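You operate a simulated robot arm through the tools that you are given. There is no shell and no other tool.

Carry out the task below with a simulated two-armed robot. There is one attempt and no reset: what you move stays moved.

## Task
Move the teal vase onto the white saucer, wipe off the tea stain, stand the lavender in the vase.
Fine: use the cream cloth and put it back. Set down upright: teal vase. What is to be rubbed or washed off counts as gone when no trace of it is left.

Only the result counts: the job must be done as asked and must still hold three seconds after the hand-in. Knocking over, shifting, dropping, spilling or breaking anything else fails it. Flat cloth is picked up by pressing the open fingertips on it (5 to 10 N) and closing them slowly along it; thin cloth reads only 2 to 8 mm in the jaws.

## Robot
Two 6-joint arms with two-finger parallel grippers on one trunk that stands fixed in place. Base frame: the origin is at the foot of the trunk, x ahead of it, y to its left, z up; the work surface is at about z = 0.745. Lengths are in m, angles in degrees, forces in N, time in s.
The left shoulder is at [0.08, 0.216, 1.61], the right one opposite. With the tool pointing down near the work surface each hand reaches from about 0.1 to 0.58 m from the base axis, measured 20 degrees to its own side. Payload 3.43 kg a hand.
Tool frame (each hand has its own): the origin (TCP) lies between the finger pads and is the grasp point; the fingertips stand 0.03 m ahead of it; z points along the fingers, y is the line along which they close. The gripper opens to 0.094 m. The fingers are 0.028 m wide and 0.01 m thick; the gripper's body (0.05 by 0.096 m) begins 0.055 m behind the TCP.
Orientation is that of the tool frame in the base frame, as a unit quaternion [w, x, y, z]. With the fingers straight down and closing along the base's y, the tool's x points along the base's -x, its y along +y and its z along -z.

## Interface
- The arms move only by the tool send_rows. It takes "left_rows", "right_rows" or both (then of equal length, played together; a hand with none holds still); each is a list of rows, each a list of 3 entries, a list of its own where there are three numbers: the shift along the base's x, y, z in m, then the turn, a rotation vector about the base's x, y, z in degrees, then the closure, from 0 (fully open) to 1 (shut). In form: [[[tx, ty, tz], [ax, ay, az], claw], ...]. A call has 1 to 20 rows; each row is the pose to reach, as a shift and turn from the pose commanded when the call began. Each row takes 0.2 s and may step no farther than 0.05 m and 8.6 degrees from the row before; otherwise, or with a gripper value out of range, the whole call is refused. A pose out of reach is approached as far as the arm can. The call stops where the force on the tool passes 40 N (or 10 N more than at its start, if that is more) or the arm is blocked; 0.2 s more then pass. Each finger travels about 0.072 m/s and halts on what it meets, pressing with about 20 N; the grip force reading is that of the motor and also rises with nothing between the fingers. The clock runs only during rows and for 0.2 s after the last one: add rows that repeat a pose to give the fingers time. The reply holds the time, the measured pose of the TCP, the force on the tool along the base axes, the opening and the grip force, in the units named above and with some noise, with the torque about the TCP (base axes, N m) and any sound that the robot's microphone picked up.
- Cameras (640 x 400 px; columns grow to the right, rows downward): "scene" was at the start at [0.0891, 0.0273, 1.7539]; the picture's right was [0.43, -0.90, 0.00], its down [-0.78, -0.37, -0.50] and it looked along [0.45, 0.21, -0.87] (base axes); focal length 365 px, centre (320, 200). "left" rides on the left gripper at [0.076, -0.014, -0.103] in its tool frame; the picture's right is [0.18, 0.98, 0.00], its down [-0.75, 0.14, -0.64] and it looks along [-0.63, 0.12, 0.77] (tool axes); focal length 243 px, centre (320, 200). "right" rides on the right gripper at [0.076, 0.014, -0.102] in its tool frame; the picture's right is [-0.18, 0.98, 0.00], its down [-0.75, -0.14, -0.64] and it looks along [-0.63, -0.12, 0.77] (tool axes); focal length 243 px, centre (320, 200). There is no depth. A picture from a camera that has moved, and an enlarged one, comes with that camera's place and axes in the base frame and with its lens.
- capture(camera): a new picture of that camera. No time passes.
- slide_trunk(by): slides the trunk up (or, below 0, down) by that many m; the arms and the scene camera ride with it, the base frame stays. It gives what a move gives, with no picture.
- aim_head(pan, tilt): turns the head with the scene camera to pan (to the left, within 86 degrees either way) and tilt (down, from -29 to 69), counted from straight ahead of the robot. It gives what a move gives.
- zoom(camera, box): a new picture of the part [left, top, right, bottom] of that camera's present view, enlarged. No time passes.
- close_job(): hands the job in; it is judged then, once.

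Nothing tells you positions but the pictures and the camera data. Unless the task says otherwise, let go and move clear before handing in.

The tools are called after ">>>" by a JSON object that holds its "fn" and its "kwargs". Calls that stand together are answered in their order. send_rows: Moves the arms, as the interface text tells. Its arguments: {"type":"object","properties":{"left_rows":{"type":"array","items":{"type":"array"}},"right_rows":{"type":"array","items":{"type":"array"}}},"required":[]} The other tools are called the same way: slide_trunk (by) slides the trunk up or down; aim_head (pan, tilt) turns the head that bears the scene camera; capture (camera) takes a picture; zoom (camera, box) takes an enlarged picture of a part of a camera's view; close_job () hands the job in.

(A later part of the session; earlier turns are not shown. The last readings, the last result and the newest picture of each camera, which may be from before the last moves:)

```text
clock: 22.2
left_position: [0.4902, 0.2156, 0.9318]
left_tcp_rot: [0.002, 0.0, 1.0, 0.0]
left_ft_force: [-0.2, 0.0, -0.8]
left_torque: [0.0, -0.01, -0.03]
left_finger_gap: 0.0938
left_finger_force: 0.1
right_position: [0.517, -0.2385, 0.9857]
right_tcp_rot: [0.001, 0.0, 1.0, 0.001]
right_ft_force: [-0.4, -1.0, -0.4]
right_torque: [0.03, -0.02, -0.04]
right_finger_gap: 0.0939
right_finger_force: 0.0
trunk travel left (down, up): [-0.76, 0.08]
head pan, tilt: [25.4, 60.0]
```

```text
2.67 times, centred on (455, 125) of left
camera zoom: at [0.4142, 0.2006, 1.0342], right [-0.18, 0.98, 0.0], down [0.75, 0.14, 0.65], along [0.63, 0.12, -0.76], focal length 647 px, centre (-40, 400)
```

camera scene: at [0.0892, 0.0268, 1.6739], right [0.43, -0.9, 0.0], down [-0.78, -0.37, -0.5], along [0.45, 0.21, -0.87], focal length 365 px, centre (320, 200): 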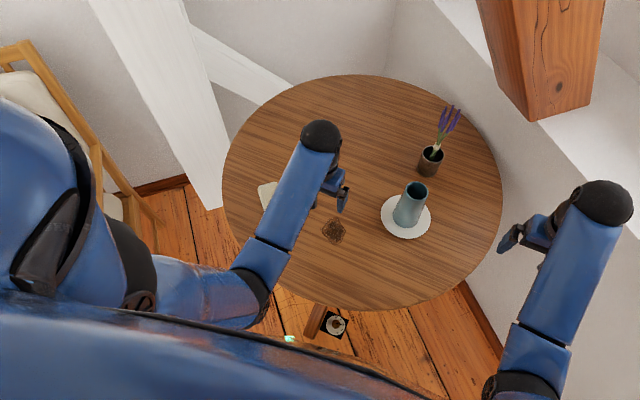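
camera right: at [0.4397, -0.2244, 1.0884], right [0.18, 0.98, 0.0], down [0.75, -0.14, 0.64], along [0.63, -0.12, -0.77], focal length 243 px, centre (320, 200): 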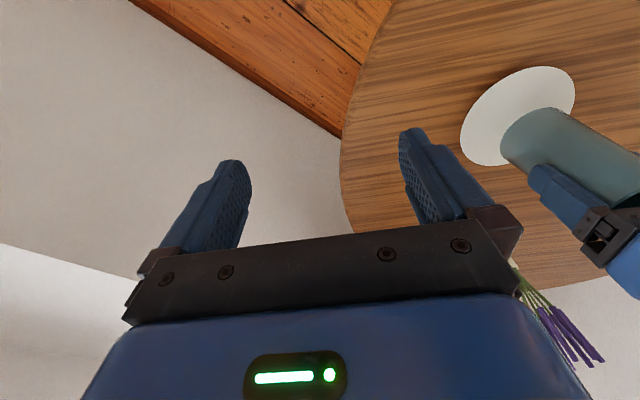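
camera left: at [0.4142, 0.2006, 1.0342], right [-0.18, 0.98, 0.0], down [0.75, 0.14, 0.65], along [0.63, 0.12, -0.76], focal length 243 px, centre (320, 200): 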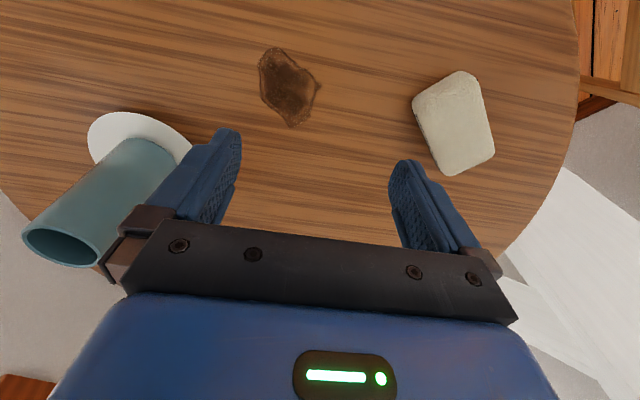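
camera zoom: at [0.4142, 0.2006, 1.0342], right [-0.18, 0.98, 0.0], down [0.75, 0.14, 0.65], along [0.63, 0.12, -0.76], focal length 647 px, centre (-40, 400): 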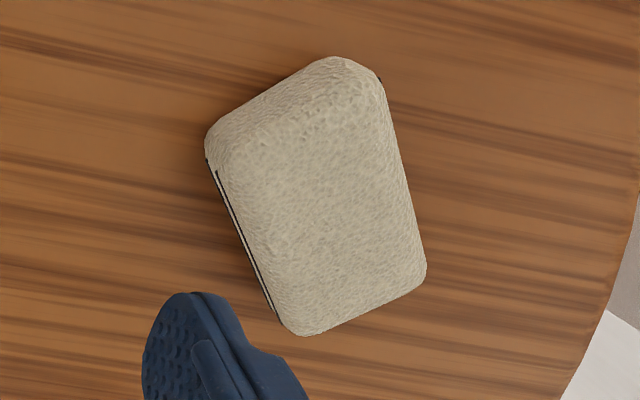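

The stain covers x 0.463–0.544 and y 0.148–0.215. The cloth is a folded pad of about 0.104 × 0.056 m centred near (0.505, 0.378), with its long axis at about 47°. I'll swing the left hand over it, turned so the fingers close across its short side.

>>> {"fn": "send_rows", "kwargs": {"left_rows": [[[0.0, 0.02, 0], [0, 0, 6], 0.0], [[0.0, 0.04, 0], [0, 0, 12], 0.0], [[0.0, 0.065, 0], [0, 0, 18], 0.0], [[0.005, 0.09, 0], [0, 0, 24], 0.0], [[0.01, 0.115, 0], [0, 0, 30], 0.0], [[0.015, 0.14, 0], [0, 0, 36], 0.0], [[0.015, 0.162, 0], [0, 0, 42], 0.0], [[0.015, 0.162, 0], [0, 0, 47], 0.0], [[0.015, 0.162, 0], [0, 0, 47], 0.0]]}}

>>> {"fn": "capture", "kwargs": {"camera": "left"}}

>>> {"fn": "capture", "kwargs": {"camera": "scene"}}

```text
clock: 24.2
left_position: [0.5065, 0.3757, 0.932]
left_tcp_rot: [0.001, -0.399, 0.917, 0.002]
left_ft_force: [0.3, 0.7, 0.0]
left_torque: [-0.02, 0.01, 0.03]
left_finger_gap: 0.0941
left_finger_force: 0.1
right_position: [0.5163, -0.2403, 0.987]
right_tcp_rot: [0.0, 0.0, 1.0, 0.0]
right_ft_force: [-0.6, -0.7, -0.2]
right_torque: [0.01, 0.02, 0.0]
right_finger_gap: 0.0941
right_finger_force: 0.0
trunk travel left (down, up): [-0.76, 0.08]
head pan, tilt: [25.4, 60.0]
```

```text
taken
camera left: at [0.4648, 0.309, 1.0339], right [-0.84, 0.53, 0.0], down [0.41, 0.65, 0.65], along [0.35, 0.54, -0.76], focal length 243 px, centre (320, 200)
```

left: 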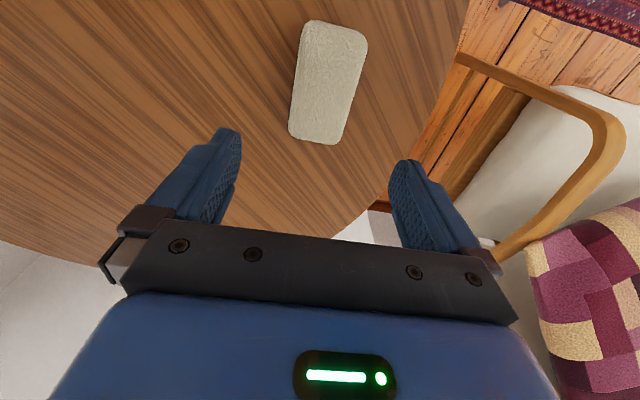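

```text
taken
camera scene: at [0.0893, 0.0269, 1.6739], right [0.43, -0.9, 0.0], down [-0.78, -0.37, -0.5], along [0.45, 0.21, -0.87], focal length 365 px, centre (320, 200)
```

scene: 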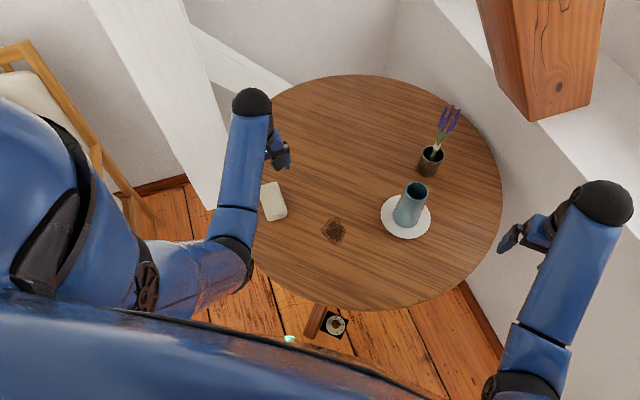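

The hand is now turned and above the cloth. I'll zoom in to check the alignment and the pad's thickness.

>>> {"fn": "zoom", "kwargs": {"camera": "left", "box": [260, 0, 400, 160]}}

>>> {"fn": "zoom", "kwargs": {"camera": "scene", "box": [240, 165, 310, 230]}}

```text
2.50 times, centred on (330, 80) of left
camera zoom: at [0.4648, 0.309, 1.0339], right [-0.84, 0.53, 0.0], down [0.41, 0.65, 0.65], along [0.35, 0.54, -0.76], focal length 606 px, centre (295, 500)
```

zoom: 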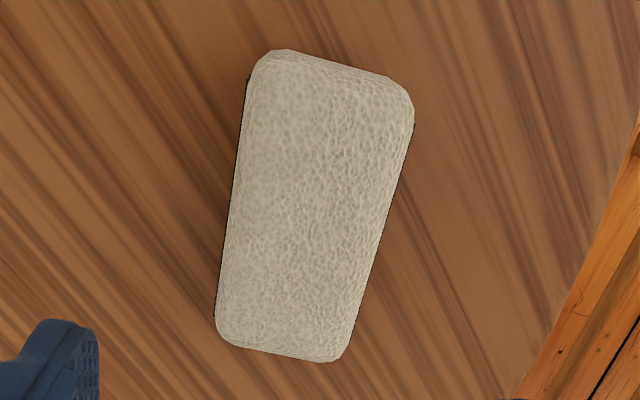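

```text
6.15 times, centred on (275, 198) of scene
camera zoom: at [0.0893, 0.0269, 1.6739], right [0.43, -0.9, 0.0], down [-0.78, -0.37, -0.5], along [0.45, 0.21, -0.87], focal length 2246 px, centre (597, 215)
```

zoom: 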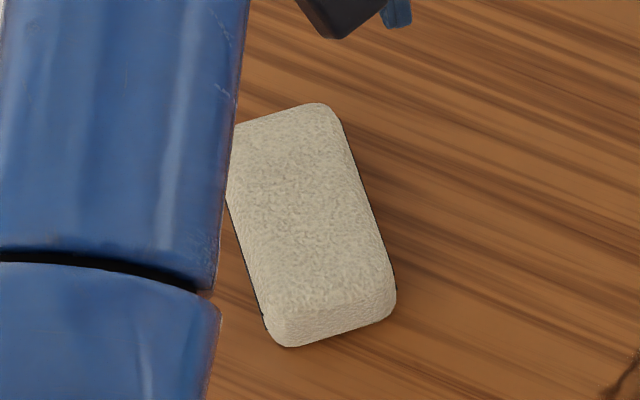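

The pad's long axis is at about 45.6° and its centre is near (0.504, 0.378), with a width of about 0.06. I'll make a small correction and descend so that the fingertips straddle the pad just above the table.

>>> {"fn": "send_rows", "kwargs": {"left_rows": [[[-0.0025, 0.0022, -0.01], [0, 0, -1.4], 0.0], [[-0.0025, 0.0022, -0.035], [0, 0, -1.4], 0.0], [[-0.0025, 0.0022, -0.06], [0, 0, -1.4], 0.0], [[-0.0025, 0.0022, -0.085], [0, 0, -1.4], 0.0], [[-0.0025, 0.0022, -0.1], [0, 0, -1.4], 0.0], [[-0.0025, 0.0022, -0.1], [0, 0, -1.4], 0.0]]}}

>>> {"fn": "capture", "kwargs": {"camera": "left"}}

```text
clock: 25.6
left_position: [0.5027, 0.3792, 0.8305]
left_tcp_rot: [0.001, -0.387, 0.922, 0.0]
left_ft_force: [0.3, -0.3, -0.1]
left_torque: [-0.02, -0.02, 0.0]
left_finger_gap: 0.094
left_finger_force: 0.1
right_position: [0.5173, -0.2396, 0.9869]
right_tcp_rot: [0.0, -0.001, 1.0, 0.001]
right_ft_force: [-0.7, 0.1, -0.1]
right_torque: [0.02, 0.01, 0.04]
right_finger_gap: 0.0941
right_finger_force: 0.1
trunk travel left (down, up): [-0.76, 0.08]
head pan, tilt: [25.4, 60.0]
```

```text
taken
camera left: at [0.4586, 0.3139, 0.932], right [-0.83, 0.56, 0.0], down [0.42, 0.64, 0.65], along [0.36, 0.54, -0.76], focal length 243 px, centre (320, 200)
```

left: 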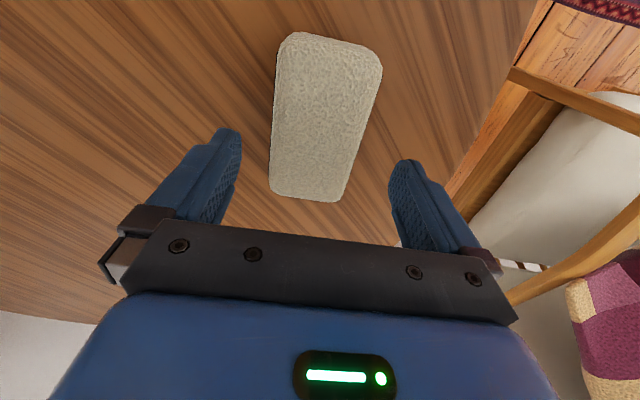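

The pad sits centred between the fingers. I'll continue down until the fingertips are about 7 mm above the table.

>>> {"fn": "send_rows", "kwargs": {"left_rows": [[[0, 0, -0.015], [0, 0, 0], 0.0], [[0, 0, -0.03], [0, 0, 0], 0.0], [[0, 0, -0.04], [0, 0, 0], 0.0], [[0, 0, -0.047], [0, 0, 0], 0.0], [[0, 0, -0.047], [0, 0, 0], 0.0]]}}

>>> {"fn": "capture", "kwargs": {"camera": "left"}}

>>> {"fn": "zoom", "kwargs": {"camera": "scene", "box": [230, 150, 320, 230]}}

```text
clock: 26.8
left_position: [0.5043, 0.3788, 0.7834]
left_tcp_rot: [0.001, -0.387, 0.922, 0.001]
left_ft_force: [-0.1, -0.2, 0.8]
left_torque: [0.01, -0.01, -0.01]
left_finger_gap: 0.0939
left_finger_force: 0.1
right_position: [0.5177, -0.2395, 0.9862]
right_tcp_rot: [0.001, 0.0, 1.0, 0.0]
right_ft_force: [0.5, 0.5, 0.2]
right_torque: [0.0, -0.01, -0.02]
right_finger_gap: 0.0938
right_finger_force: 0.1
trunk travel left (down, up): [-0.76, 0.08]
head pan, tilt: [25.4, 60.0]
```

```text
taken
camera left: at [0.4598, 0.312, 0.8859], right [-0.83, 0.56, 0.0], down [0.42, 0.64, 0.64], along [0.36, 0.54, -0.76], focal length 243 px, centre (320, 200)
```

left: 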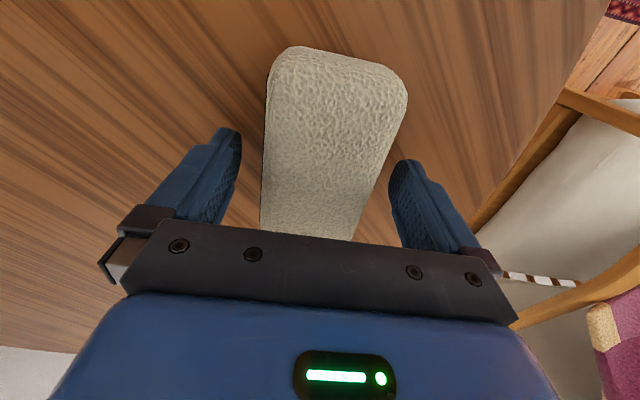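

```text
5.00 times, centred on (275, 190) of scene
camera zoom: at [0.0893, 0.0273, 1.6739], right [0.43, -0.9, 0.0], down [-0.78, -0.37, -0.5], along [0.45, 0.21, -0.87], focal length 1825 px, centre (545, 250)
```

zoom: 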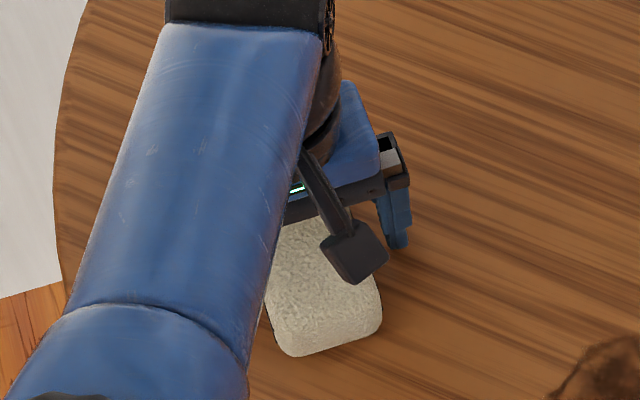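

The fingers straddle the pad with no contact yet. I'll close slowly on it.

>>> {"fn": "send_rows", "kwargs": {"left_rows": [[[0, 0, 0], [0, 0, 0], 0.15], [[0, 0, 0], [0, 0, 0], 0.25], [[0, 0, 0], [0, 0, 0], 0.32], [[0, 0, 0], [0, 0, 0], 0.4], [[0, 0, 0], [0, 0, 0], 0.5], [[0, 0, 0], [0, 0, 0], 0.65], [[0, 0, 0], [0, 0, 0], 0.8], [[0, 0, 0], [0, 0, 0], 1.0], [[0, 0, 0], [0, 0, 0], 1.0]]}}

>>> {"fn": "capture", "kwargs": {"camera": "left"}}

>>> {"fn": "zoom", "kwargs": {"camera": "scene", "box": [230, 150, 320, 230]}}

```text
clock: 28.8
left_position: [0.5037, 0.3772, 0.7838]
left_tcp_rot: [0.002, -0.388, 0.922, 0.001]
left_ft_force: [0.5, 0.4, 0.0]
left_torque: [0.01, 0.01, -0.03]
left_finger_gap: 0.0661
left_finger_force: 20.4
right_position: [0.5168, -0.2399, 0.9865]
right_tcp_rot: [0.001, 0.001, 1.0, 0.0]
right_ft_force: [-1.0, 0.0, 0.5]
right_torque: [-0.01, -0.02, -0.04]
right_finger_gap: 0.0942
right_finger_force: 0.1
trunk travel left (down, up): [-0.76, 0.08]
head pan, tilt: [25.4, 60.0]
```

```text
taken
camera left: at [0.4599, 0.312, 0.8861], right [-0.83, 0.56, 0.0], down [0.42, 0.64, 0.64], along [0.36, 0.54, -0.76], focal length 243 px, centre (320, 200)
```

left: 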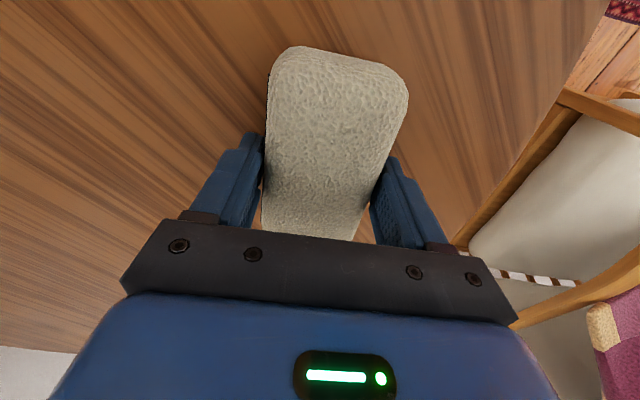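

```text
5.00 times, centred on (275, 190) of scene
camera zoom: at [0.0894, 0.0273, 1.6739], right [0.43, -0.9, 0.0], down [-0.78, -0.37, -0.5], along [0.45, 0.21, -0.87], focal length 1825 px, centre (545, 250)
```

zoom: 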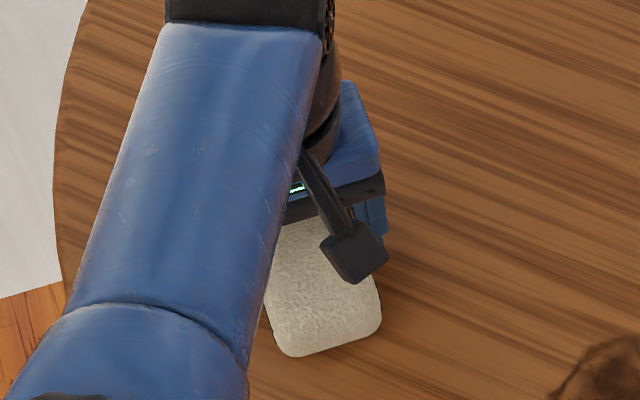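

The pad is gripped, with a 66 mm gap and 20 N. I'll lift it a little, carry it over to the stain and check.

>>> {"fn": "send_rows", "kwargs": {"left_rows": [[[0, 0, 0.01], [0, 0, 0], 1.0], [[0, 0, 0.02], [0, 0, 0], 1.0], [[0, 0, 0.03], [0, 0, 0], 1.0], [[0, -0.025, 0.03], [0, 0, 0], 1.0], [[0, -0.055, 0.03], [0, 0, 0], 1.0], [[0, -0.085, 0.03], [0, 0, 0], 1.0], [[0, -0.115, 0.03], [0, 0, 0], 1.0], [[0, -0.145, 0.03], [0, 0, 0], 1.0], [[0, -0.175, 0.03], [0, 0, 0], 1.0], [[0, -0.198, 0.03], [0, 0, 0], 1.0], [[0, -0.198, 0.03], [0, 0, 0], 1.0]]}}

>>> {"fn": "capture", "kwargs": {"camera": "left"}}

>>> {"fn": "capture", "kwargs": {"camera": "scene"}}

```text
clock: 31.2
left_position: [0.5063, 0.176, 0.8121]
left_tcp_rot: [0.001, -0.387, 0.922, 0.0]
left_ft_force: [0.1, 0.3, 0.1]
left_torque: [0.01, -0.03, -0.04]
left_finger_gap: 0.0657
left_finger_force: 20.5
right_position: [0.5159, -0.2403, 0.9863]
right_tcp_rot: [0.001, 0.0, 1.0, 0.0]
right_ft_force: [0.4, -0.2, -0.2]
right_torque: [-0.01, 0.01, 0.01]
right_finger_gap: 0.0937
right_finger_force: 0.0
trunk travel left (down, up): [-0.76, 0.08]
head pan, tilt: [25.4, 60.0]
```

```text
taken
camera left: at [0.4623, 0.1116, 0.9145], right [-0.83, 0.56, 0.0], down [0.42, 0.64, 0.64], along [0.36, 0.54, -0.76], focal length 243 px, centre (320, 200)
```

left: 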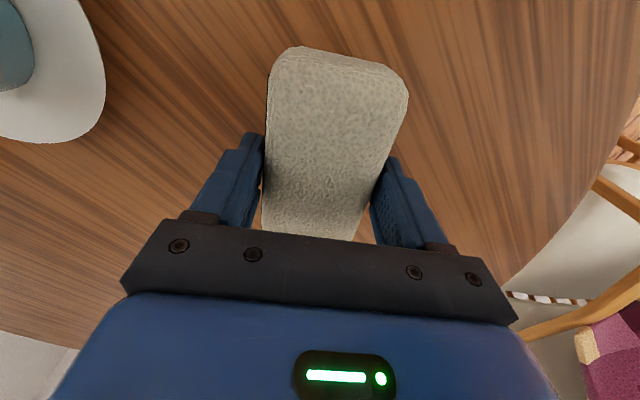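

```text
taken
camera scene: at [0.0893, 0.0275, 1.6739], right [0.43, -0.9, 0.0], down [-0.78, -0.37, -0.5], along [0.45, 0.21, -0.87], focal length 365 px, centre (320, 200)
```

scene: 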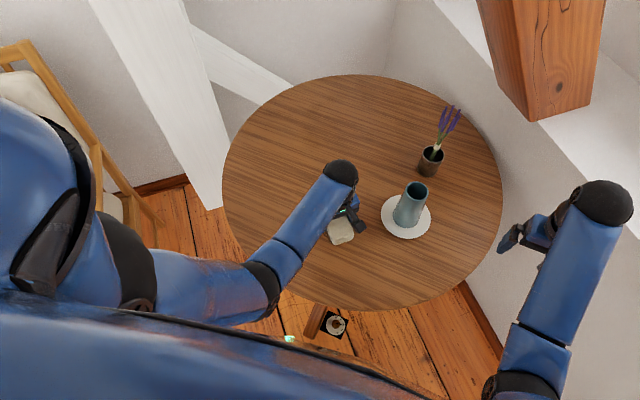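

The pad is held firmly above the stain. I'll lower it to touch down.

>>> {"fn": "send_rows", "kwargs": {"left_rows": [[[-0.003, 0.003, -0.01], [0, 0, 0], 1.0], [[-0.003, 0.003, -0.02], [0, 0, 0], 1.0], [[-0.003, 0.003, -0.026], [0, 0, 0], 1.0], [[-0.003, 0.003, -0.028], [0, 0, 0], 1.0], [[-0.003, 0.003, -0.029], [0, 0, 0], 1.0]]}}

```text
clock: 32.4
left_position: [0.5016, 0.1814, 0.785]
left_tcp_rot: [0.002, -0.388, 0.922, 0.0]
left_ft_force: [0.8, 0.7, -0.9]
left_torque: [0.06, 0.0, 0.01]
left_finger_gap: 0.0661
left_finger_force: 19.5
right_position: [0.5179, -0.2393, 0.9867]
right_tcp_rot: [0.001, 0.0, 1.0, -0.001]
right_ft_force: [0.2, 0.5, -0.2]
right_torque: [0.02, 0.03, 0.06]
right_finger_gap: 0.0941
right_finger_force: 0.1
trunk travel left (down, up): [-0.76, 0.08]
head pan, tilt: [25.4, 60.0]
```

No contact load yet, so I'll go on down in 1 mm steps.

>>> {"fn": "send_rows", "kwargs": {"left_rows": [[[0, 0, -0.001], [0, 0, 0], 1.0], [[0, 0, -0.002], [0, 0, 0], 1.0], [[0, 0, -0.002], [0, 0, 0], 1.0]]}}

```text
clock: 33.2
left_position: [0.5029, 0.1812, 0.7843]
left_tcp_rot: [0.003, -0.387, 0.922, 0.0]
left_ft_force: [-0.1, 0.5, 6.9]
left_torque: [-0.01, 0.24, -0.04]
left_finger_gap: 0.0661
left_finger_force: 20.2
right_position: [0.5162, -0.2398, 0.987]
right_tcp_rot: [0.001, 0.0, 1.0, 0.0]
right_ft_force: [-0.1, 0.7, 0.5]
right_torque: [-0.04, 0.0, -0.02]
right_finger_gap: 0.0939
right_finger_force: 0.3
trunk travel left (down, up): [-0.76, 0.08]
head pan, tilt: [25.4, 60.0]
```

Contact at about 7 N is good for rubbing. I'll stroke back and forth across the stain along the pad's short direction.

>>> {"fn": "send_rows", "kwargs": {"left_rows": [[[-0.0143, 0.014, 0], [0, 0, 0], 1.0], [[-0.0286, 0.028, 0], [0, 0, 0], 1.0], [[-0.0143, 0.014, 0], [0, 0, 0], 1.0], [[0, 0, 0], [0, 0, 0], 1.0], [[0.0143, -0.014, 0], [0, 0, 0], 1.0], [[0.0286, -0.028, 0], [0, 0, 0], 1.0], [[0.0143, -0.014, 0], [0, 0, 0], 1.0], [[0, 0, 0], [0, 0, 0], 1.0], [[-0.0143, 0.014, 0], [0, 0, 0], 1.0], [[-0.0286, 0.028, 0], [0, 0, 0], 1.0], [[-0.0143, 0.014, 0], [0, 0, 0], 1.0], [[0, 0, 0], [0, 0, 0], 1.0], [[0.0143, -0.014, 0], [0, 0, 0], 1.0], [[0.0286, -0.028, 0], [0, 0, 0], 1.0]]}}

>>> {"fn": "zoom", "kwargs": {"camera": "scene", "box": [286, 180, 386, 260]}}

>>> {"fn": "capture", "kwargs": {"camera": "left"}}

```text
clock: 36.2
left_position: [0.53, 0.1536, 0.7836]
left_tcp_rot: [0.003, -0.387, 0.922, 0.002]
left_ft_force: [-1.7, 3.3, 8.3]
left_torque: [-0.08, 0.39, -0.23]
left_finger_gap: 0.0659
left_finger_force: 19.5
right_position: [0.5157, -0.2383, 0.988]
right_tcp_rot: [0.001, 0.0, 1.0, 0.0]
right_ft_force: [0.6, 0.3, -0.3]
right_torque: [0.04, -0.01, -0.03]
right_finger_gap: 0.0943
right_finger_force: 0.1
trunk travel left (down, up): [-0.76, 0.08]
head pan, tilt: [25.4, 60.0]
```

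```text
5.00 times, centred on (336, 220) of scene
camera zoom: at [0.0878, 0.0268, 1.674], right [0.43, -0.9, 0.0], down [-0.78, -0.37, -0.5], along [0.45, 0.21, -0.87], focal length 1825 px, centre (240, 100)
```

zoom: 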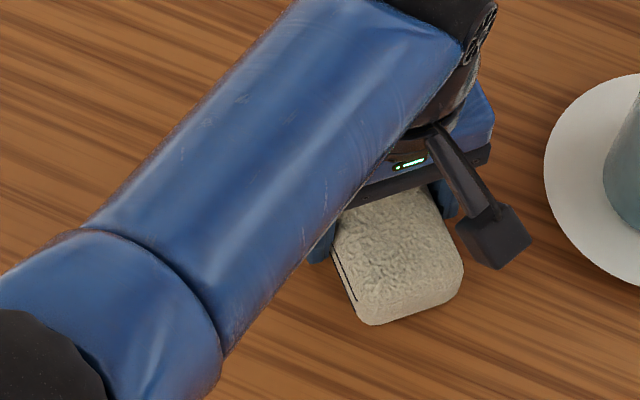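

```text
taken
camera left: at [0.4857, 0.0881, 0.8855], right [-0.83, 0.56, 0.0], down [0.42, 0.63, 0.65], along [0.36, 0.54, -0.76], focal length 243 px, centre (320, 200)
```

left: 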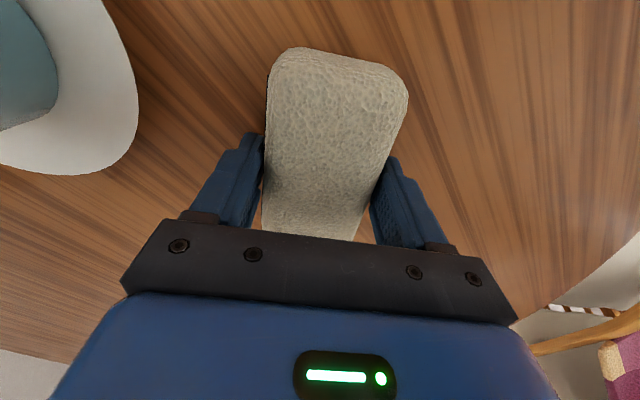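

The rubbing works with about 8 N of pressure. I'll continue with strokes offset along the pad's long direction to cover the whole stain with margin.

>>> {"fn": "send_rows", "kwargs": {"left_rows": [[[0.014, 0.0143, 0], [0, 0, 0], 1.0], [[-0.0003, 0.0283, 0], [0, 0, 0], 1.0], [[-0.0146, 0.0423, 0], [0, 0, 0], 1.0], [[-0.0288, 0.0563, 0], [0, 0, 0], 1.0], [[-0.0431, 0.0703, 0], [0, 0, 0], 1.0], [[-0.0571, 0.056, 0], [0, 0, 0], 1.0], [[-0.0746, 0.0381, 0], [0, 0, 0], 1.0], [[-0.0603, 0.0241, 0], [0, 0, 0], 1.0], [[-0.0461, 0.0101, 0], [0, 0, 0], 1.0], [[-0.0318, -0.0039, 0], [0, 0, 0], 1.0], [[-0.0175, -0.0179, 0], [0, 0, 0], 1.0], [[-0.0318, -0.0039, 0], [0, 0, 0], 1.0], [[-0.0461, 0.0101, 0], [0, 0, 0], 1.0], [[-0.0603, 0.0241, 0], [0, 0, 0], 1.0], [[-0.0746, 0.0381, 0], [0, 0, 0], 1.0], [[-0.0571, 0.056, 0], [0, 0, 0], 1.0], [[-0.0428, 0.042, 0], [0, 0, 0], 1.0], [[-0.0286, 0.028, 0], [0, 0, 0], 1.0]]}}

```text
clock: 40.0
left_position: [0.5003, 0.1832, 0.7827]
left_tcp_rot: [0.003, -0.388, 0.922, 0.001]
left_ft_force: [-6.8, 9.2, 19.8]
left_torque: [-0.11, 0.31, -0.13]
left_finger_gap: 0.0659
left_finger_force: 20.1
right_position: [0.5156, -0.2399, 0.9868]
right_tcp_rot: [0.002, 0.0, 1.0, 0.0]
right_ft_force: [0.8, 0.2, -0.3]
right_torque: [0.01, 0.0, -0.02]
right_finger_gap: 0.0942
right_finger_force: 0.1
trunk travel left (down, up): [-0.76, 0.08]
head pan, tilt: [25.4, 60.0]
```

Now I'll lift the pad and move it aside to see what's left of the stain.

>>> {"fn": "send_rows", "kwargs": {"left_rows": [[[0, 0, 0.01], [0, 0, 0], 1.0], [[0, 0, 0.025], [0, 0, 0], 1.0], [[0, 0.02, 0.035], [0, 0, 0], 1.0], [[0, 0.05, 0.035], [0, 0, 0], 1.0], [[0, 0.08, 0.035], [0, 0, 0], 1.0], [[0, 0.11, 0.035], [0, 0, 0], 1.0], [[0, 0.14, 0.035], [0, 0, 0], 1.0], [[0, 0.14, 0.035], [0, 0, 0], 1.0]]}}

>>> {"fn": "zoom", "kwargs": {"camera": "scene", "box": [286, 190, 386, 260]}}

>>> {"fn": "capture", "kwargs": {"camera": "scene"}}

>>> {"fn": "capture", "kwargs": {"camera": "left"}}

```text
clock: 41.8
left_position: [0.5007, 0.3216, 0.8175]
left_tcp_rot: [0.001, -0.387, 0.922, 0.001]
left_ft_force: [-0.1, -0.2, -0.5]
left_torque: [0.01, -0.02, -0.02]
left_finger_gap: 0.066
left_finger_force: 20.1
right_position: [0.517, -0.2394, 0.9866]
right_tcp_rot: [0.001, 0.0, 1.0, 0.0]
right_ft_force: [-0.8, -0.5, 0.1]
right_torque: [0.01, -0.02, -0.04]
right_finger_gap: 0.094
right_finger_force: 0.0
trunk travel left (down, up): [-0.76, 0.08]
head pan, tilt: [25.4, 60.0]
```

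```text
5.71 times, centred on (336, 225) of scene
camera zoom: at [0.0895, 0.0271, 1.6739], right [0.43, -0.9, 0.0], down [-0.78, -0.37, -0.5], along [0.45, 0.21, -0.87], focal length 2086 px, centre (229, 57)
```

zoom: 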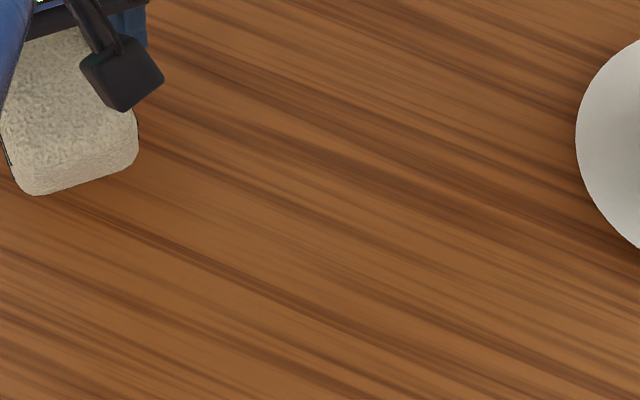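

```text
taken
camera scene: at [0.0895, 0.0271, 1.6739], right [0.43, -0.9, 0.0], down [-0.78, -0.37, -0.5], along [0.45, 0.21, -0.87], focal length 365 px, centre (320, 200)
```

scene: 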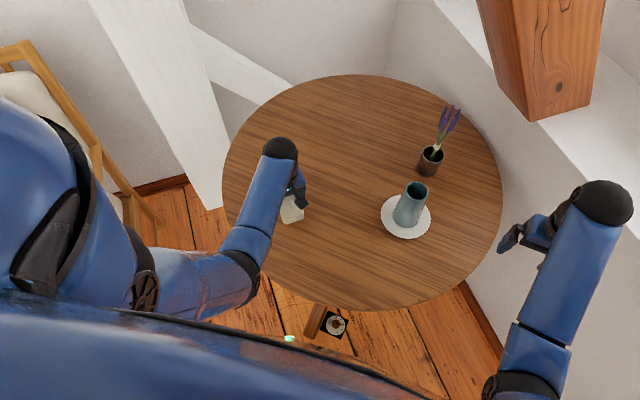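

```text
taken
camera left: at [0.4575, 0.2555, 0.9206], right [-0.83, 0.56, 0.0], down [0.43, 0.64, 0.64], along [0.36, 0.54, -0.76], focal length 243 px, centre (320, 200)
```

left: 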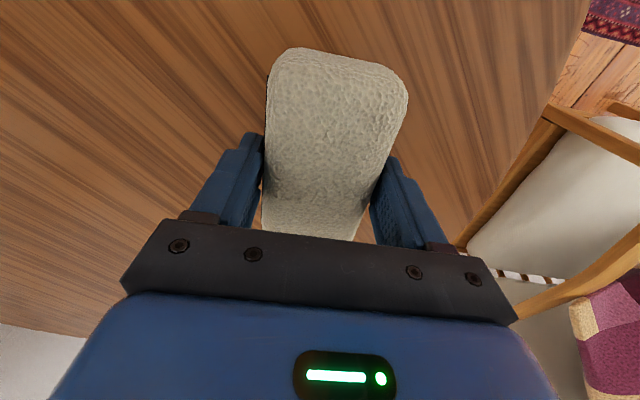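

The stain looks gone. I'll zoom in hard to check for faint traces before returning the cloth.

>>> {"fn": "zoom", "kwargs": {"camera": "scene", "box": [306, 205, 366, 255]}}

>>> {"fn": "zoom", "kwargs": {"camera": "scene", "box": [320, 215, 350, 245]}}

```text
8.00 times, centred on (336, 230) of scene
camera zoom: at [0.0895, 0.0271, 1.6739], right [0.43, -0.9, 0.0], down [-0.78, -0.37, -0.5], along [0.45, 0.21, -0.87], focal length 2920 px, centre (192, -40)
```

zoom: 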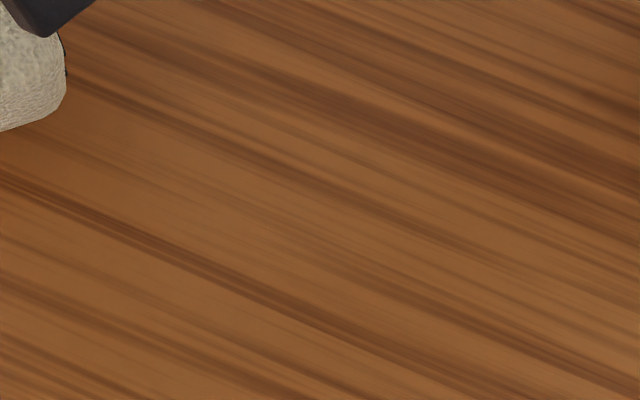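

```text
13.33 times, centred on (335, 230) of scene
camera zoom: at [0.0895, 0.0271, 1.6739], right [0.43, -0.9, 0.0], down [-0.78, -0.37, -0.5], along [0.45, 0.21, -0.87], focal length 4866 px, centre (120, -200)
```

zoom: 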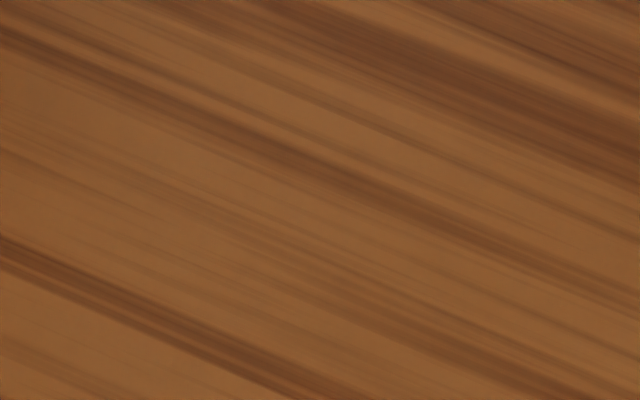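

No trace is visible. As cheap insurance against faint residue, I'll make one more light pass over the area before returning the cloth.

>>> {"fn": "send_rows", "kwargs": {"left_rows": [[[0.0, -0.03, 0], [0, 0, 0], 1.0], [[0.0, -0.06, 0], [0, 0, 0], 1.0], [[0.0, -0.09, 0], [0, 0, 0], 1.0], [[0.0, -0.12, 0], [0, 0, 0], 1.0], [[0.0, -0.14, -0.005], [0, 0, 0], 1.0], [[0.0, -0.14, -0.02], [0, 0, 0], 1.0], [[0.0, -0.14, -0.029], [0, 0, 0], 1.0], [[0.0, -0.14, -0.032], [0, 0, 0], 1.0], [[0.0, -0.14, -0.033], [0, 0, 0], 1.0], [[0.0, -0.14, -0.034], [0, 0, 0], 1.0], [[0.0, -0.14, -0.034], [0, 0, 0], 1.0]]}}

```text
clock: 44.2
left_position: [0.501, 0.1815, 0.7835]
left_tcp_rot: [0.003, -0.388, 0.922, 0.001]
left_ft_force: [-0.7, -0.1, 3.8]
left_torque: [0.12, -0.18, 0.03]
left_finger_gap: 0.066
left_finger_force: 19.3
right_position: [0.516, -0.2391, 0.9874]
right_tcp_rot: [0.001, 0.0, 1.0, 0.0]
right_ft_force: [0.0, -0.2, 0.3]
right_torque: [-0.02, 0.02, 0.01]
right_finger_gap: 0.0942
right_finger_force: 0.1
trunk travel left (down, up): [-0.76, 0.08]
head pan, tilt: [25.4, 60.0]
```

Touching with about 4 N. I'll run strokes along the pad's long direction this time.

>>> {"fn": "send_rows", "kwargs": {"left_rows": [[[-0.0107, 0.0105, -0.0005], [0, 0, 0], 1.0], [[-0.0214, 0.021, -0.0005], [0, 0, 0], 1.0], [[-0.0004, 0.0424, -0.0005], [0, 0, 0], 1.0], [[-0.0214, 0.021, -0.0005], [0, 0, 0], 1.0], [[-0.0424, -0.0004, -0.0005], [0, 0, 0], 1.0], [[-0.0281, -0.0144, -0.0005], [0, 0, 0], 1.0], [[-0.0071, 0.007, -0.0005], [0, 0, 0], 1.0], [[0.0139, 0.0284, -0.0005], [0, 0, 0], 1.0], [[0.0281, 0.0144, -0.0005], [0, 0, 0], 1.0], [[0.0071, -0.007, -0.0005], [0, 0, 0], 1.0], [[-0.0139, -0.0284, -0.0005], [0, 0, 0], 1.0], [[0.0004, -0.0424, -0.0005], [0, 0, 0], 1.0], [[0.0214, -0.021, -0.0005], [0, 0, 0], 1.0], [[0.0424, 0.0004, -0.0005], [0, 0, 0], 1.0], [[0.0214, -0.021, -0.0005], [0, 0, 0], 1.0], [[0.0107, -0.0105, -0.0005], [0, 0, 0], 1.0], [[0, 0, 0], [0, 0, 0], 1.0]]}}

```text
clock: 47.8
left_position: [0.4996, 0.1829, 0.7848]
left_tcp_rot: [0.001, -0.387, 0.922, 0.0]
left_ft_force: [-0.6, 0.4, -0.8]
left_torque: [0.01, -0.01, -0.02]
left_finger_gap: 0.066
left_finger_force: 19.8
right_position: [0.5181, -0.2382, 0.9873]
right_tcp_rot: [0.001, -0.001, 1.0, -0.001]
right_ft_force: [0.0, 0.4, 0.5]
right_torque: [0.01, 0.04, -0.02]
right_finger_gap: 0.0939
right_finger_force: 0.1
trunk travel left (down, up): [-0.76, 0.08]
head pan, tilt: [25.4, 60.0]
```

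The second pass is done. I'll lift the cloth and carry it back to exactly where it was.

>>> {"fn": "send_rows", "kwargs": {"left_rows": [[[0, 0, 0.015], [0, 0, 0], 1.0], [[0, 0, 0.03], [0, 0, 0], 1.0], [[0.001, 0.03, 0.03], [0, 0, 0], 1.0], [[0.002, 0.06, 0.03], [0, 0, 0], 1.0], [[0.003, 0.09, 0.03], [0, 0, 0], 1.0], [[0.003, 0.12, 0.03], [0, 0, 0], 1.0], [[0.003, 0.15, 0.03], [0, 0, 0], 1.0], [[0.003, 0.175, 0.03], [0, 0, 0], 1.0], [[0.003, 0.195, 0.03], [0, 0, 0], 1.0], [[0.003, 0.195, 0.03], [0, 0, 0], 1.0], [[0.003, 0.195, 0.015], [0, 0, 0], 1.0], [[0.003, 0.195, 0.006], [0, 0, 0], 1.0], [[0.003, 0.195, 0.002], [0, 0, 0], 1.0], [[0.003, 0.195, 0.0], [0, 0, 0], 1.0], [[0.003, 0.195, 0.0], [0, 0, 0], 1.0]]}}

>>> {"fn": "zoom", "kwargs": {"camera": "scene", "box": [306, 205, 366, 255]}}

>>> {"fn": "zoom", "kwargs": {"camera": "scene", "box": [230, 150, 320, 230]}}

```text
clock: 51.0
left_position: [0.5028, 0.3767, 0.7832]
left_tcp_rot: [0.001, -0.388, 0.922, 0.001]
left_ft_force: [-0.2, -0.3, -0.4]
left_torque: [-0.02, 0.0, -0.01]
left_finger_gap: 0.066
left_finger_force: 20.6
right_position: [0.5171, -0.2386, 0.9871]
right_tcp_rot: [0.001, 0.0, 1.0, 0.0]
right_ft_force: [0.1, 0.4, -0.7]
right_torque: [-0.03, 0.03, 0.0]
right_finger_gap: 0.0938
right_finger_force: 0.0
trunk travel left (down, up): [-0.76, 0.08]
head pan, tilt: [25.4, 60.0]
```

```text
8.00 times, centred on (336, 230) of scene
camera zoom: at [0.0894, 0.0274, 1.6739], right [0.43, -0.9, 0.0], down [-0.78, -0.37, -0.5], along [0.45, 0.21, -0.87], focal length 2920 px, centre (192, -40)
```

zoom: 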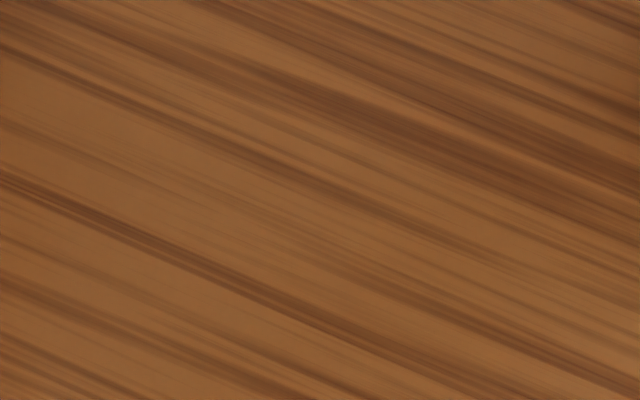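

```text
5.00 times, centred on (275, 190) of scene
camera zoom: at [0.0894, 0.0274, 1.6739], right [0.43, -0.9, 0.0], down [-0.78, -0.37, -0.5], along [0.45, 0.21, -0.87], focal length 1825 px, centre (545, 250)
```

zoom: 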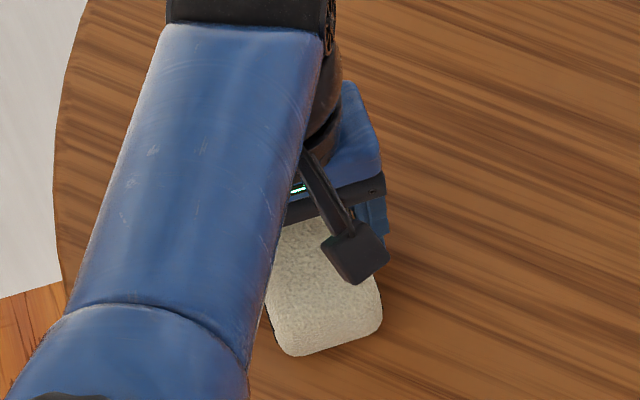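

The table is clean and the cloth is back in its original spot. I'll settle it 1 mm, open the fingers slowly and rise.

>>> {"fn": "send_rows", "kwargs": {"left_rows": [[[0, 0, -0.001], [0, 0, 0], 1.0], [[0, 0, -0.001], [0, 0, 0], 0.6], [[0, 0, -0.001], [0, 0, 0], 0.35], [[0, 0, -0.001], [0, 0, 0], 0.2], [[0, 0, -0.001], [0, 0, 0], 0.1], [[0, 0, -0.001], [0, 0, 0], 0.0], [[0, 0, -0.001], [0, 0, 0], 0.0], [[0, 0, 0.015], [0, 0, 0], 0.0], [[0, 0, 0.035], [0, 0, 0], 0.0], [[0, 0, 0.06], [0, 0, 0], 0.0], [[0, 0, 0.085], [0, 0, 0], 0.0], [[0, 0, 0.11], [0, 0, 0], 0.0], [[0, 0, 0.13], [0, 0, 0], 0.0], [[0, 0, 0.13], [0, 0, 0], 0.0]]}}

>>> {"fn": "capture", "kwargs": {"camera": "left"}}

>>> {"fn": "capture", "kwargs": {"camera": "scene"}}

```text
clock: 54.0
left_position: [0.5032, 0.3757, 0.9158]
left_tcp_rot: [0.001, -0.389, 0.921, 0.001]
left_ft_force: [0.2, -0.3, -0.1]
left_torque: [0.02, 0.02, 0.0]
left_finger_gap: 0.0939
left_finger_force: 0.0
right_position: [0.5176, -0.2392, 0.9859]
right_tcp_rot: [0.001, 0.001, 1.0, -0.001]
right_ft_force: [-0.3, -0.3, -0.1]
right_torque: [-0.02, 0.0, -0.01]
right_finger_gap: 0.094
right_finger_force: 0.1
trunk travel left (down, up): [-0.76, 0.08]
head pan, tilt: [25.4, 60.0]
```

```text
taken
camera left: at [0.4591, 0.3098, 1.0183], right [-0.83, 0.56, 0.0], down [0.42, 0.64, 0.64], along [0.36, 0.54, -0.76], focal length 243 px, centre (320, 200)
```

left: 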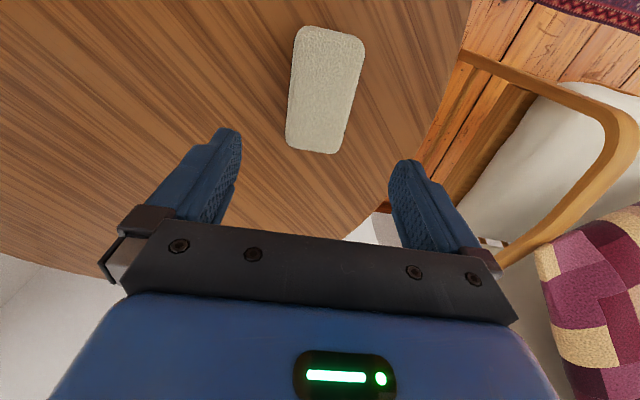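

```text
taken
camera scene: at [0.0894, 0.0273, 1.6739], right [0.43, -0.9, 0.0], down [-0.78, -0.37, -0.5], along [0.45, 0.21, -0.87], focal length 365 px, centre (320, 200)
```

scene: 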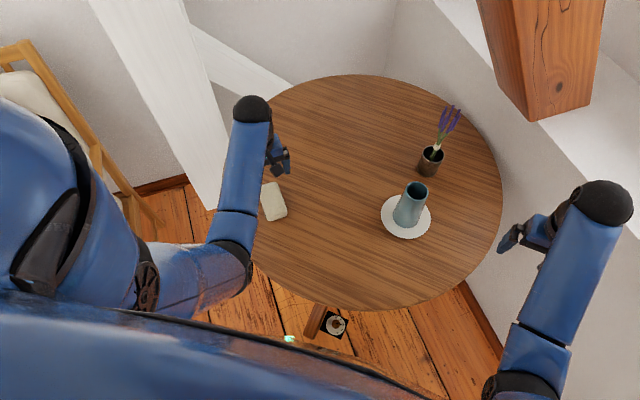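

The cloth is back in place and released, and the vase is standing. Now I'll retract the left hand off the table to its starting area.

>>> {"fn": "send_rows", "kwargs": {"left_rows": [[[-0.03, -0.015, 0.01], [0, 0, -6], 0.0], [[-0.06, -0.03, 0.02], [0, 0, -12], 0.0], [[-0.09, -0.045, 0.02], [0, 0, -18], 0.0], [[-0.12, -0.06, 0.02], [0, 0, -24], 0.0], [[-0.15, -0.075, 0.02], [0, 0, -30], 0.0], [[-0.18, -0.09, 0.02], [0, 0, -36], 0.0], [[-0.21, -0.105, 0.02], [0, 0, -42], 0.0], [[-0.24, -0.12, 0.02], [0, 0, -45.6], 0.0], [[-0.265, -0.135, 0.03], [0, 0, -45.6], 0.0], [[-0.285, -0.145, 0.04], [0, 0, -45.6], 0.0], [[-0.285, -0.145, 0.05], [0, 0, -45.6], 0.0], [[-0.285, -0.145, 0.06], [0, 0, -45.6], 0.0]]}}

>>> {"fn": "capture", "kwargs": {"camera": "scene"}}

>>> {"fn": "capture", "kwargs": {"camera": "left"}}

```text
clock: 56.6
left_position: [0.218, 0.2313, 0.9746]
left_tcp_rot: [0.002, 0.001, 1.0, 0.0]
left_ft_force: [0.1, -0.2, 0.0]
left_torque: [-0.02, -0.01, 0.0]
left_finger_gap: 0.0938
left_finger_force: 0.0
right_position: [0.5168, -0.2394, 0.9855]
right_tcp_rot: [0.001, 0.0, 1.0, -0.001]
right_ft_force: [0.1, 0.2, 0.6]
right_torque: [0.03, 0.02, -0.01]
right_finger_gap: 0.094
right_finger_force: 0.2
trunk travel left (down, up): [-0.76, 0.08]
head pan, tilt: [25.4, 60.0]
```

```text
taken
camera scene: at [0.0895, 0.0272, 1.6739], right [0.43, -0.9, 0.0], down [-0.78, -0.37, -0.5], along [0.45, 0.21, -0.87], focal length 365 px, centre (320, 200)
```

scene: 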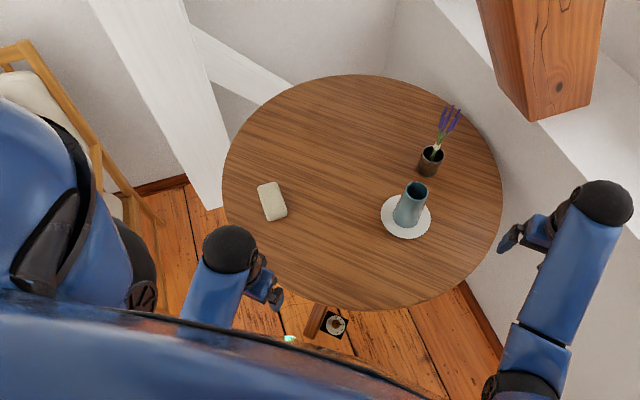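

```text
taken
camera left: at [0.1407, 0.2171, 1.0765], right [-0.18, 0.98, 0.0], down [0.75, 0.14, 0.65], along [0.63, 0.12, -0.76], focal length 243 px, centre (320, 200)
```

left: 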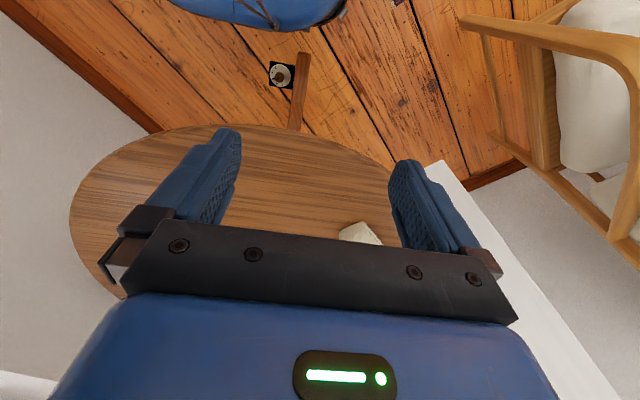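

The left hand is clear of the table. Next I'll pitch the right hand forward so its fingers can approach the lavender stems from the side, in two stages.

>>> {"fn": "send_rows", "kwargs": {"right_rows": [[[0, 0, 0], [0, -8, 0], 0], [[0, 0, 0], [0, -16, 0], 0], [[0, 0, 0], [0, -24, 0], 0], [[0, 0, 0], [0, -32, 0], 0], [[0, 0, 0], [0, -32, 0], 0]]}}

>>> {"fn": "capture", "kwargs": {"camera": "right"}}

>>> {"fn": "capture", "kwargs": {"camera": "scene"}}

```text
clock: 57.8
left_position: [0.218, 0.2323, 0.9744]
left_tcp_rot: [0.002, 0.0, 1.0, 0.0]
left_ft_force: [0.5, 0.1, -0.4]
left_torque: [-0.04, 0.03, 0.0]
left_finger_gap: 0.0941
left_finger_force: 0.2
right_position: [0.5171, -0.2392, 0.9876]
right_tcp_rot: [0.278, -0.001, 0.961, 0.001]
right_ft_force: [0.8, 0.1, -1.2]
right_torque: [-0.01, 0.0, 0.02]
right_finger_gap: 0.094
right_finger_force: 0.1
trunk travel left (down, up): [-0.76, 0.08]
head pan, tilt: [25.4, 60.0]
```

```text
taken
camera right: at [0.3963, -0.2243, 1.0323], right [0.16, 0.98, 0.1], down [0.3, -0.14, 0.94], along [0.94, -0.12, -0.31], focal length 243 px, centre (320, 200)
```

right: 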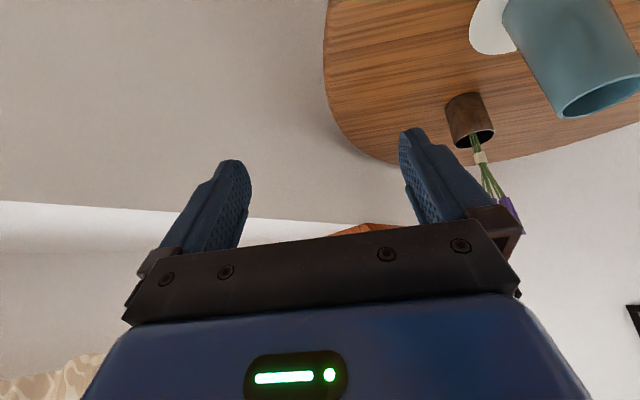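

```text
taken
camera scene: at [0.0893, 0.0273, 1.6739], right [0.43, -0.9, 0.0], down [-0.78, -0.37, -0.5], along [0.45, 0.21, -0.87], focal length 365 px, centre (320, 200)
```

scene: 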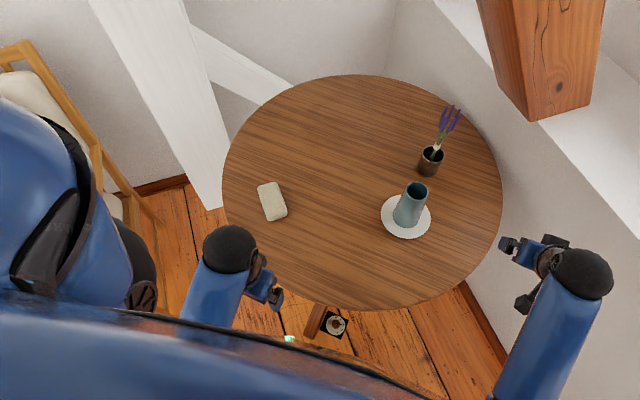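

That worked. I'll continue to about 60° of pitch, which leaves the tool 30° below horizontal, and start yawing to the left.

>>> {"fn": "send_rows", "kwargs": {"right_rows": [[[0, 0, 0], [0, -7, 0], 0], [[0, 0, 0], [0, -14, 0], 0], [[0, 0, 0], [0, -21, 0], 0], [[0, 0, 0], [0, -28, 0], 0], [[0, 0, 0], [0, -28, 0], 0]]}}

>>> {"fn": "capture", "kwargs": {"camera": "right"}}

>>> {"fn": "capture", "kwargs": {"camera": "scene"}}

```text
clock: 59.0
left_position: [0.2169, 0.2332, 0.9737]
left_tcp_rot: [0.001, -0.001, 1.0, 0.0]
left_ft_force: [-0.2, -0.1, -0.4]
left_torque: [-0.01, 0.02, 0.03]
left_finger_gap: 0.0938
left_finger_force: 0.0
right_position: [0.5145, -0.2399, 0.9868]
right_tcp_rot: [0.501, 0.0, 0.865, -0.001]
right_ft_force: [0.7, -1.5, -0.3]
right_torque: [0.02, 0.02, 0.02]
right_finger_gap: 0.0939
right_finger_force: 0.1
trunk travel left (down, up): [-0.76, 0.08]
head pan, tilt: [25.4, 60.0]
```

```text
taken
camera right: at [0.3874, -0.2245, 0.9712], right [0.09, 0.98, 0.16], down [-0.18, -0.14, 0.97], along [0.98, -0.12, 0.17], focal length 243 px, centre (320, 200)
```

right: 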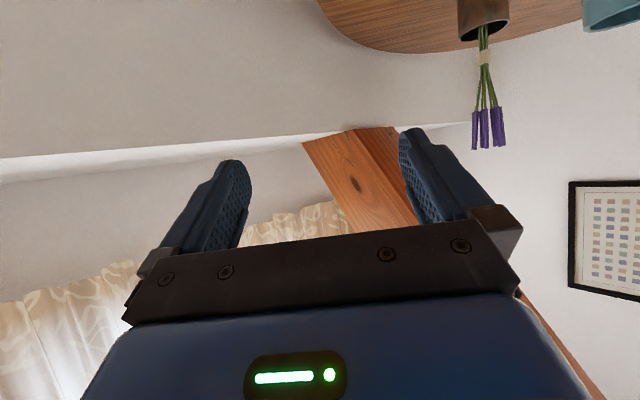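

```text
taken
camera scene: at [0.0889, 0.0273, 1.6739], right [0.43, -0.9, 0.0], down [-0.78, -0.37, -0.5], along [0.45, 0.21, -0.87], focal length 365 px, centre (320, 200)
```

scene: 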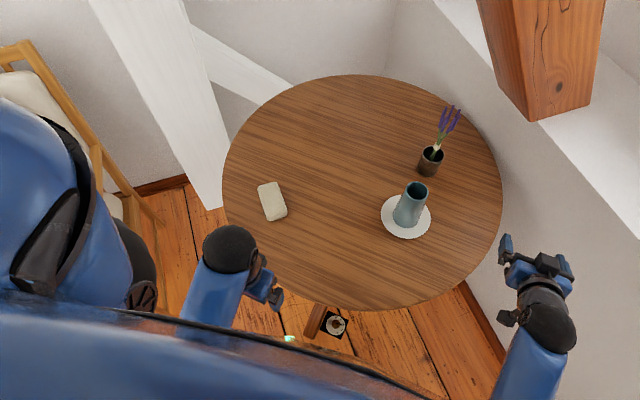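

This gives a nice side view of the lavender, upside-down in this camera. I'll zoom in to measure heights.

>>> {"fn": "zoom", "kwargs": {"camera": "right", "box": [420, 0, 560, 160]}}

>>> {"fn": "zoom", "kwargs": {"camera": "scene", "box": [400, 90, 480, 190]}}

>>> {"fn": "zoom", "kwargs": {"camera": "scene", "box": [370, 160, 450, 250]}}

```text
2.50 times, centred on (490, 80) of right
camera zoom: at [0.3874, -0.2245, 0.9712], right [0.09, 0.98, 0.16], down [-0.18, -0.14, 0.97], along [0.98, -0.12, 0.17], focal length 606 px, centre (-105, 500)
```

zoom: 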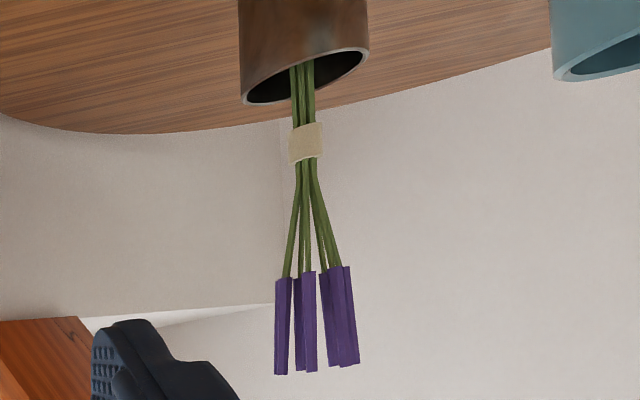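

```text
4.00 times, centred on (440, 140) of scene
camera zoom: at [0.0889, 0.0273, 1.6739], right [0.43, -0.9, 0.0], down [-0.78, -0.37, -0.5], along [0.45, 0.21, -0.87], focal length 1460 px, centre (-160, 440)
```

zoom: 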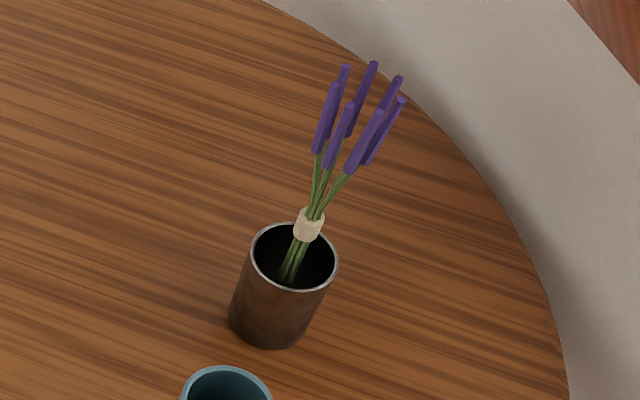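

```text
4.44 times, centred on (410, 205) of scene
camera zoom: at [0.0889, 0.0273, 1.6739], right [0.43, -0.9, 0.0], down [-0.78, -0.37, -0.5], along [0.45, 0.21, -0.87], focal length 1622 px, centre (-80, 178)
```

zoom: 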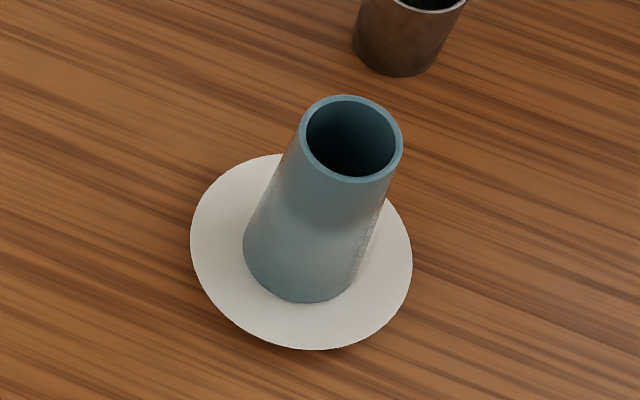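

The lavender is upright at (0.806, 0.007). Its band is at z ≈ 0.85–0.87, bare stems run to 0.935 and the flower tips are at 0.995. I'll raise the right hand, level it further to about 10° below horizontal, then lower the trunk for reach.

>>> {"fn": "send_rows", "kwargs": {"right_rows": [[[0, 0, 0.02], [0, -5, 0], 0], [[0, 0, 0.04], [0, -10, 0], 0], [[0, 0, 0.06], [0, -15, 0], 0], [[0, 0, 0.08], [0, -20, 0], 0], [[0, 0, 0.1], [0, -20, 0], 0], [[0, 0, 0.12], [0, -20, 0], 0], [[0, 0, 0.12], [0, -20, 0], 0]]}}

```text
clock: 60.6
left_position: [0.2173, 0.2323, 0.9754]
left_tcp_rot: [0.002, 0.0, 1.0, 0.0]
left_ft_force: [0.0, -0.1, -0.7]
left_torque: [-0.02, -0.02, -0.02]
left_finger_gap: 0.0939
left_finger_force: 0.0
right_position: [0.5153, -0.2394, 1.1084]
right_tcp_rot: [0.644, 0.0, 0.765, 0.0]
right_ft_force: [0.4, 0.2, 0.4]
right_torque: [0.03, 0.0, -0.03]
right_finger_gap: 0.094
right_finger_force: 0.0
trunk travel left (down, up): [-0.76, 0.08]
head pan, tilt: [25.4, 60.0]
```

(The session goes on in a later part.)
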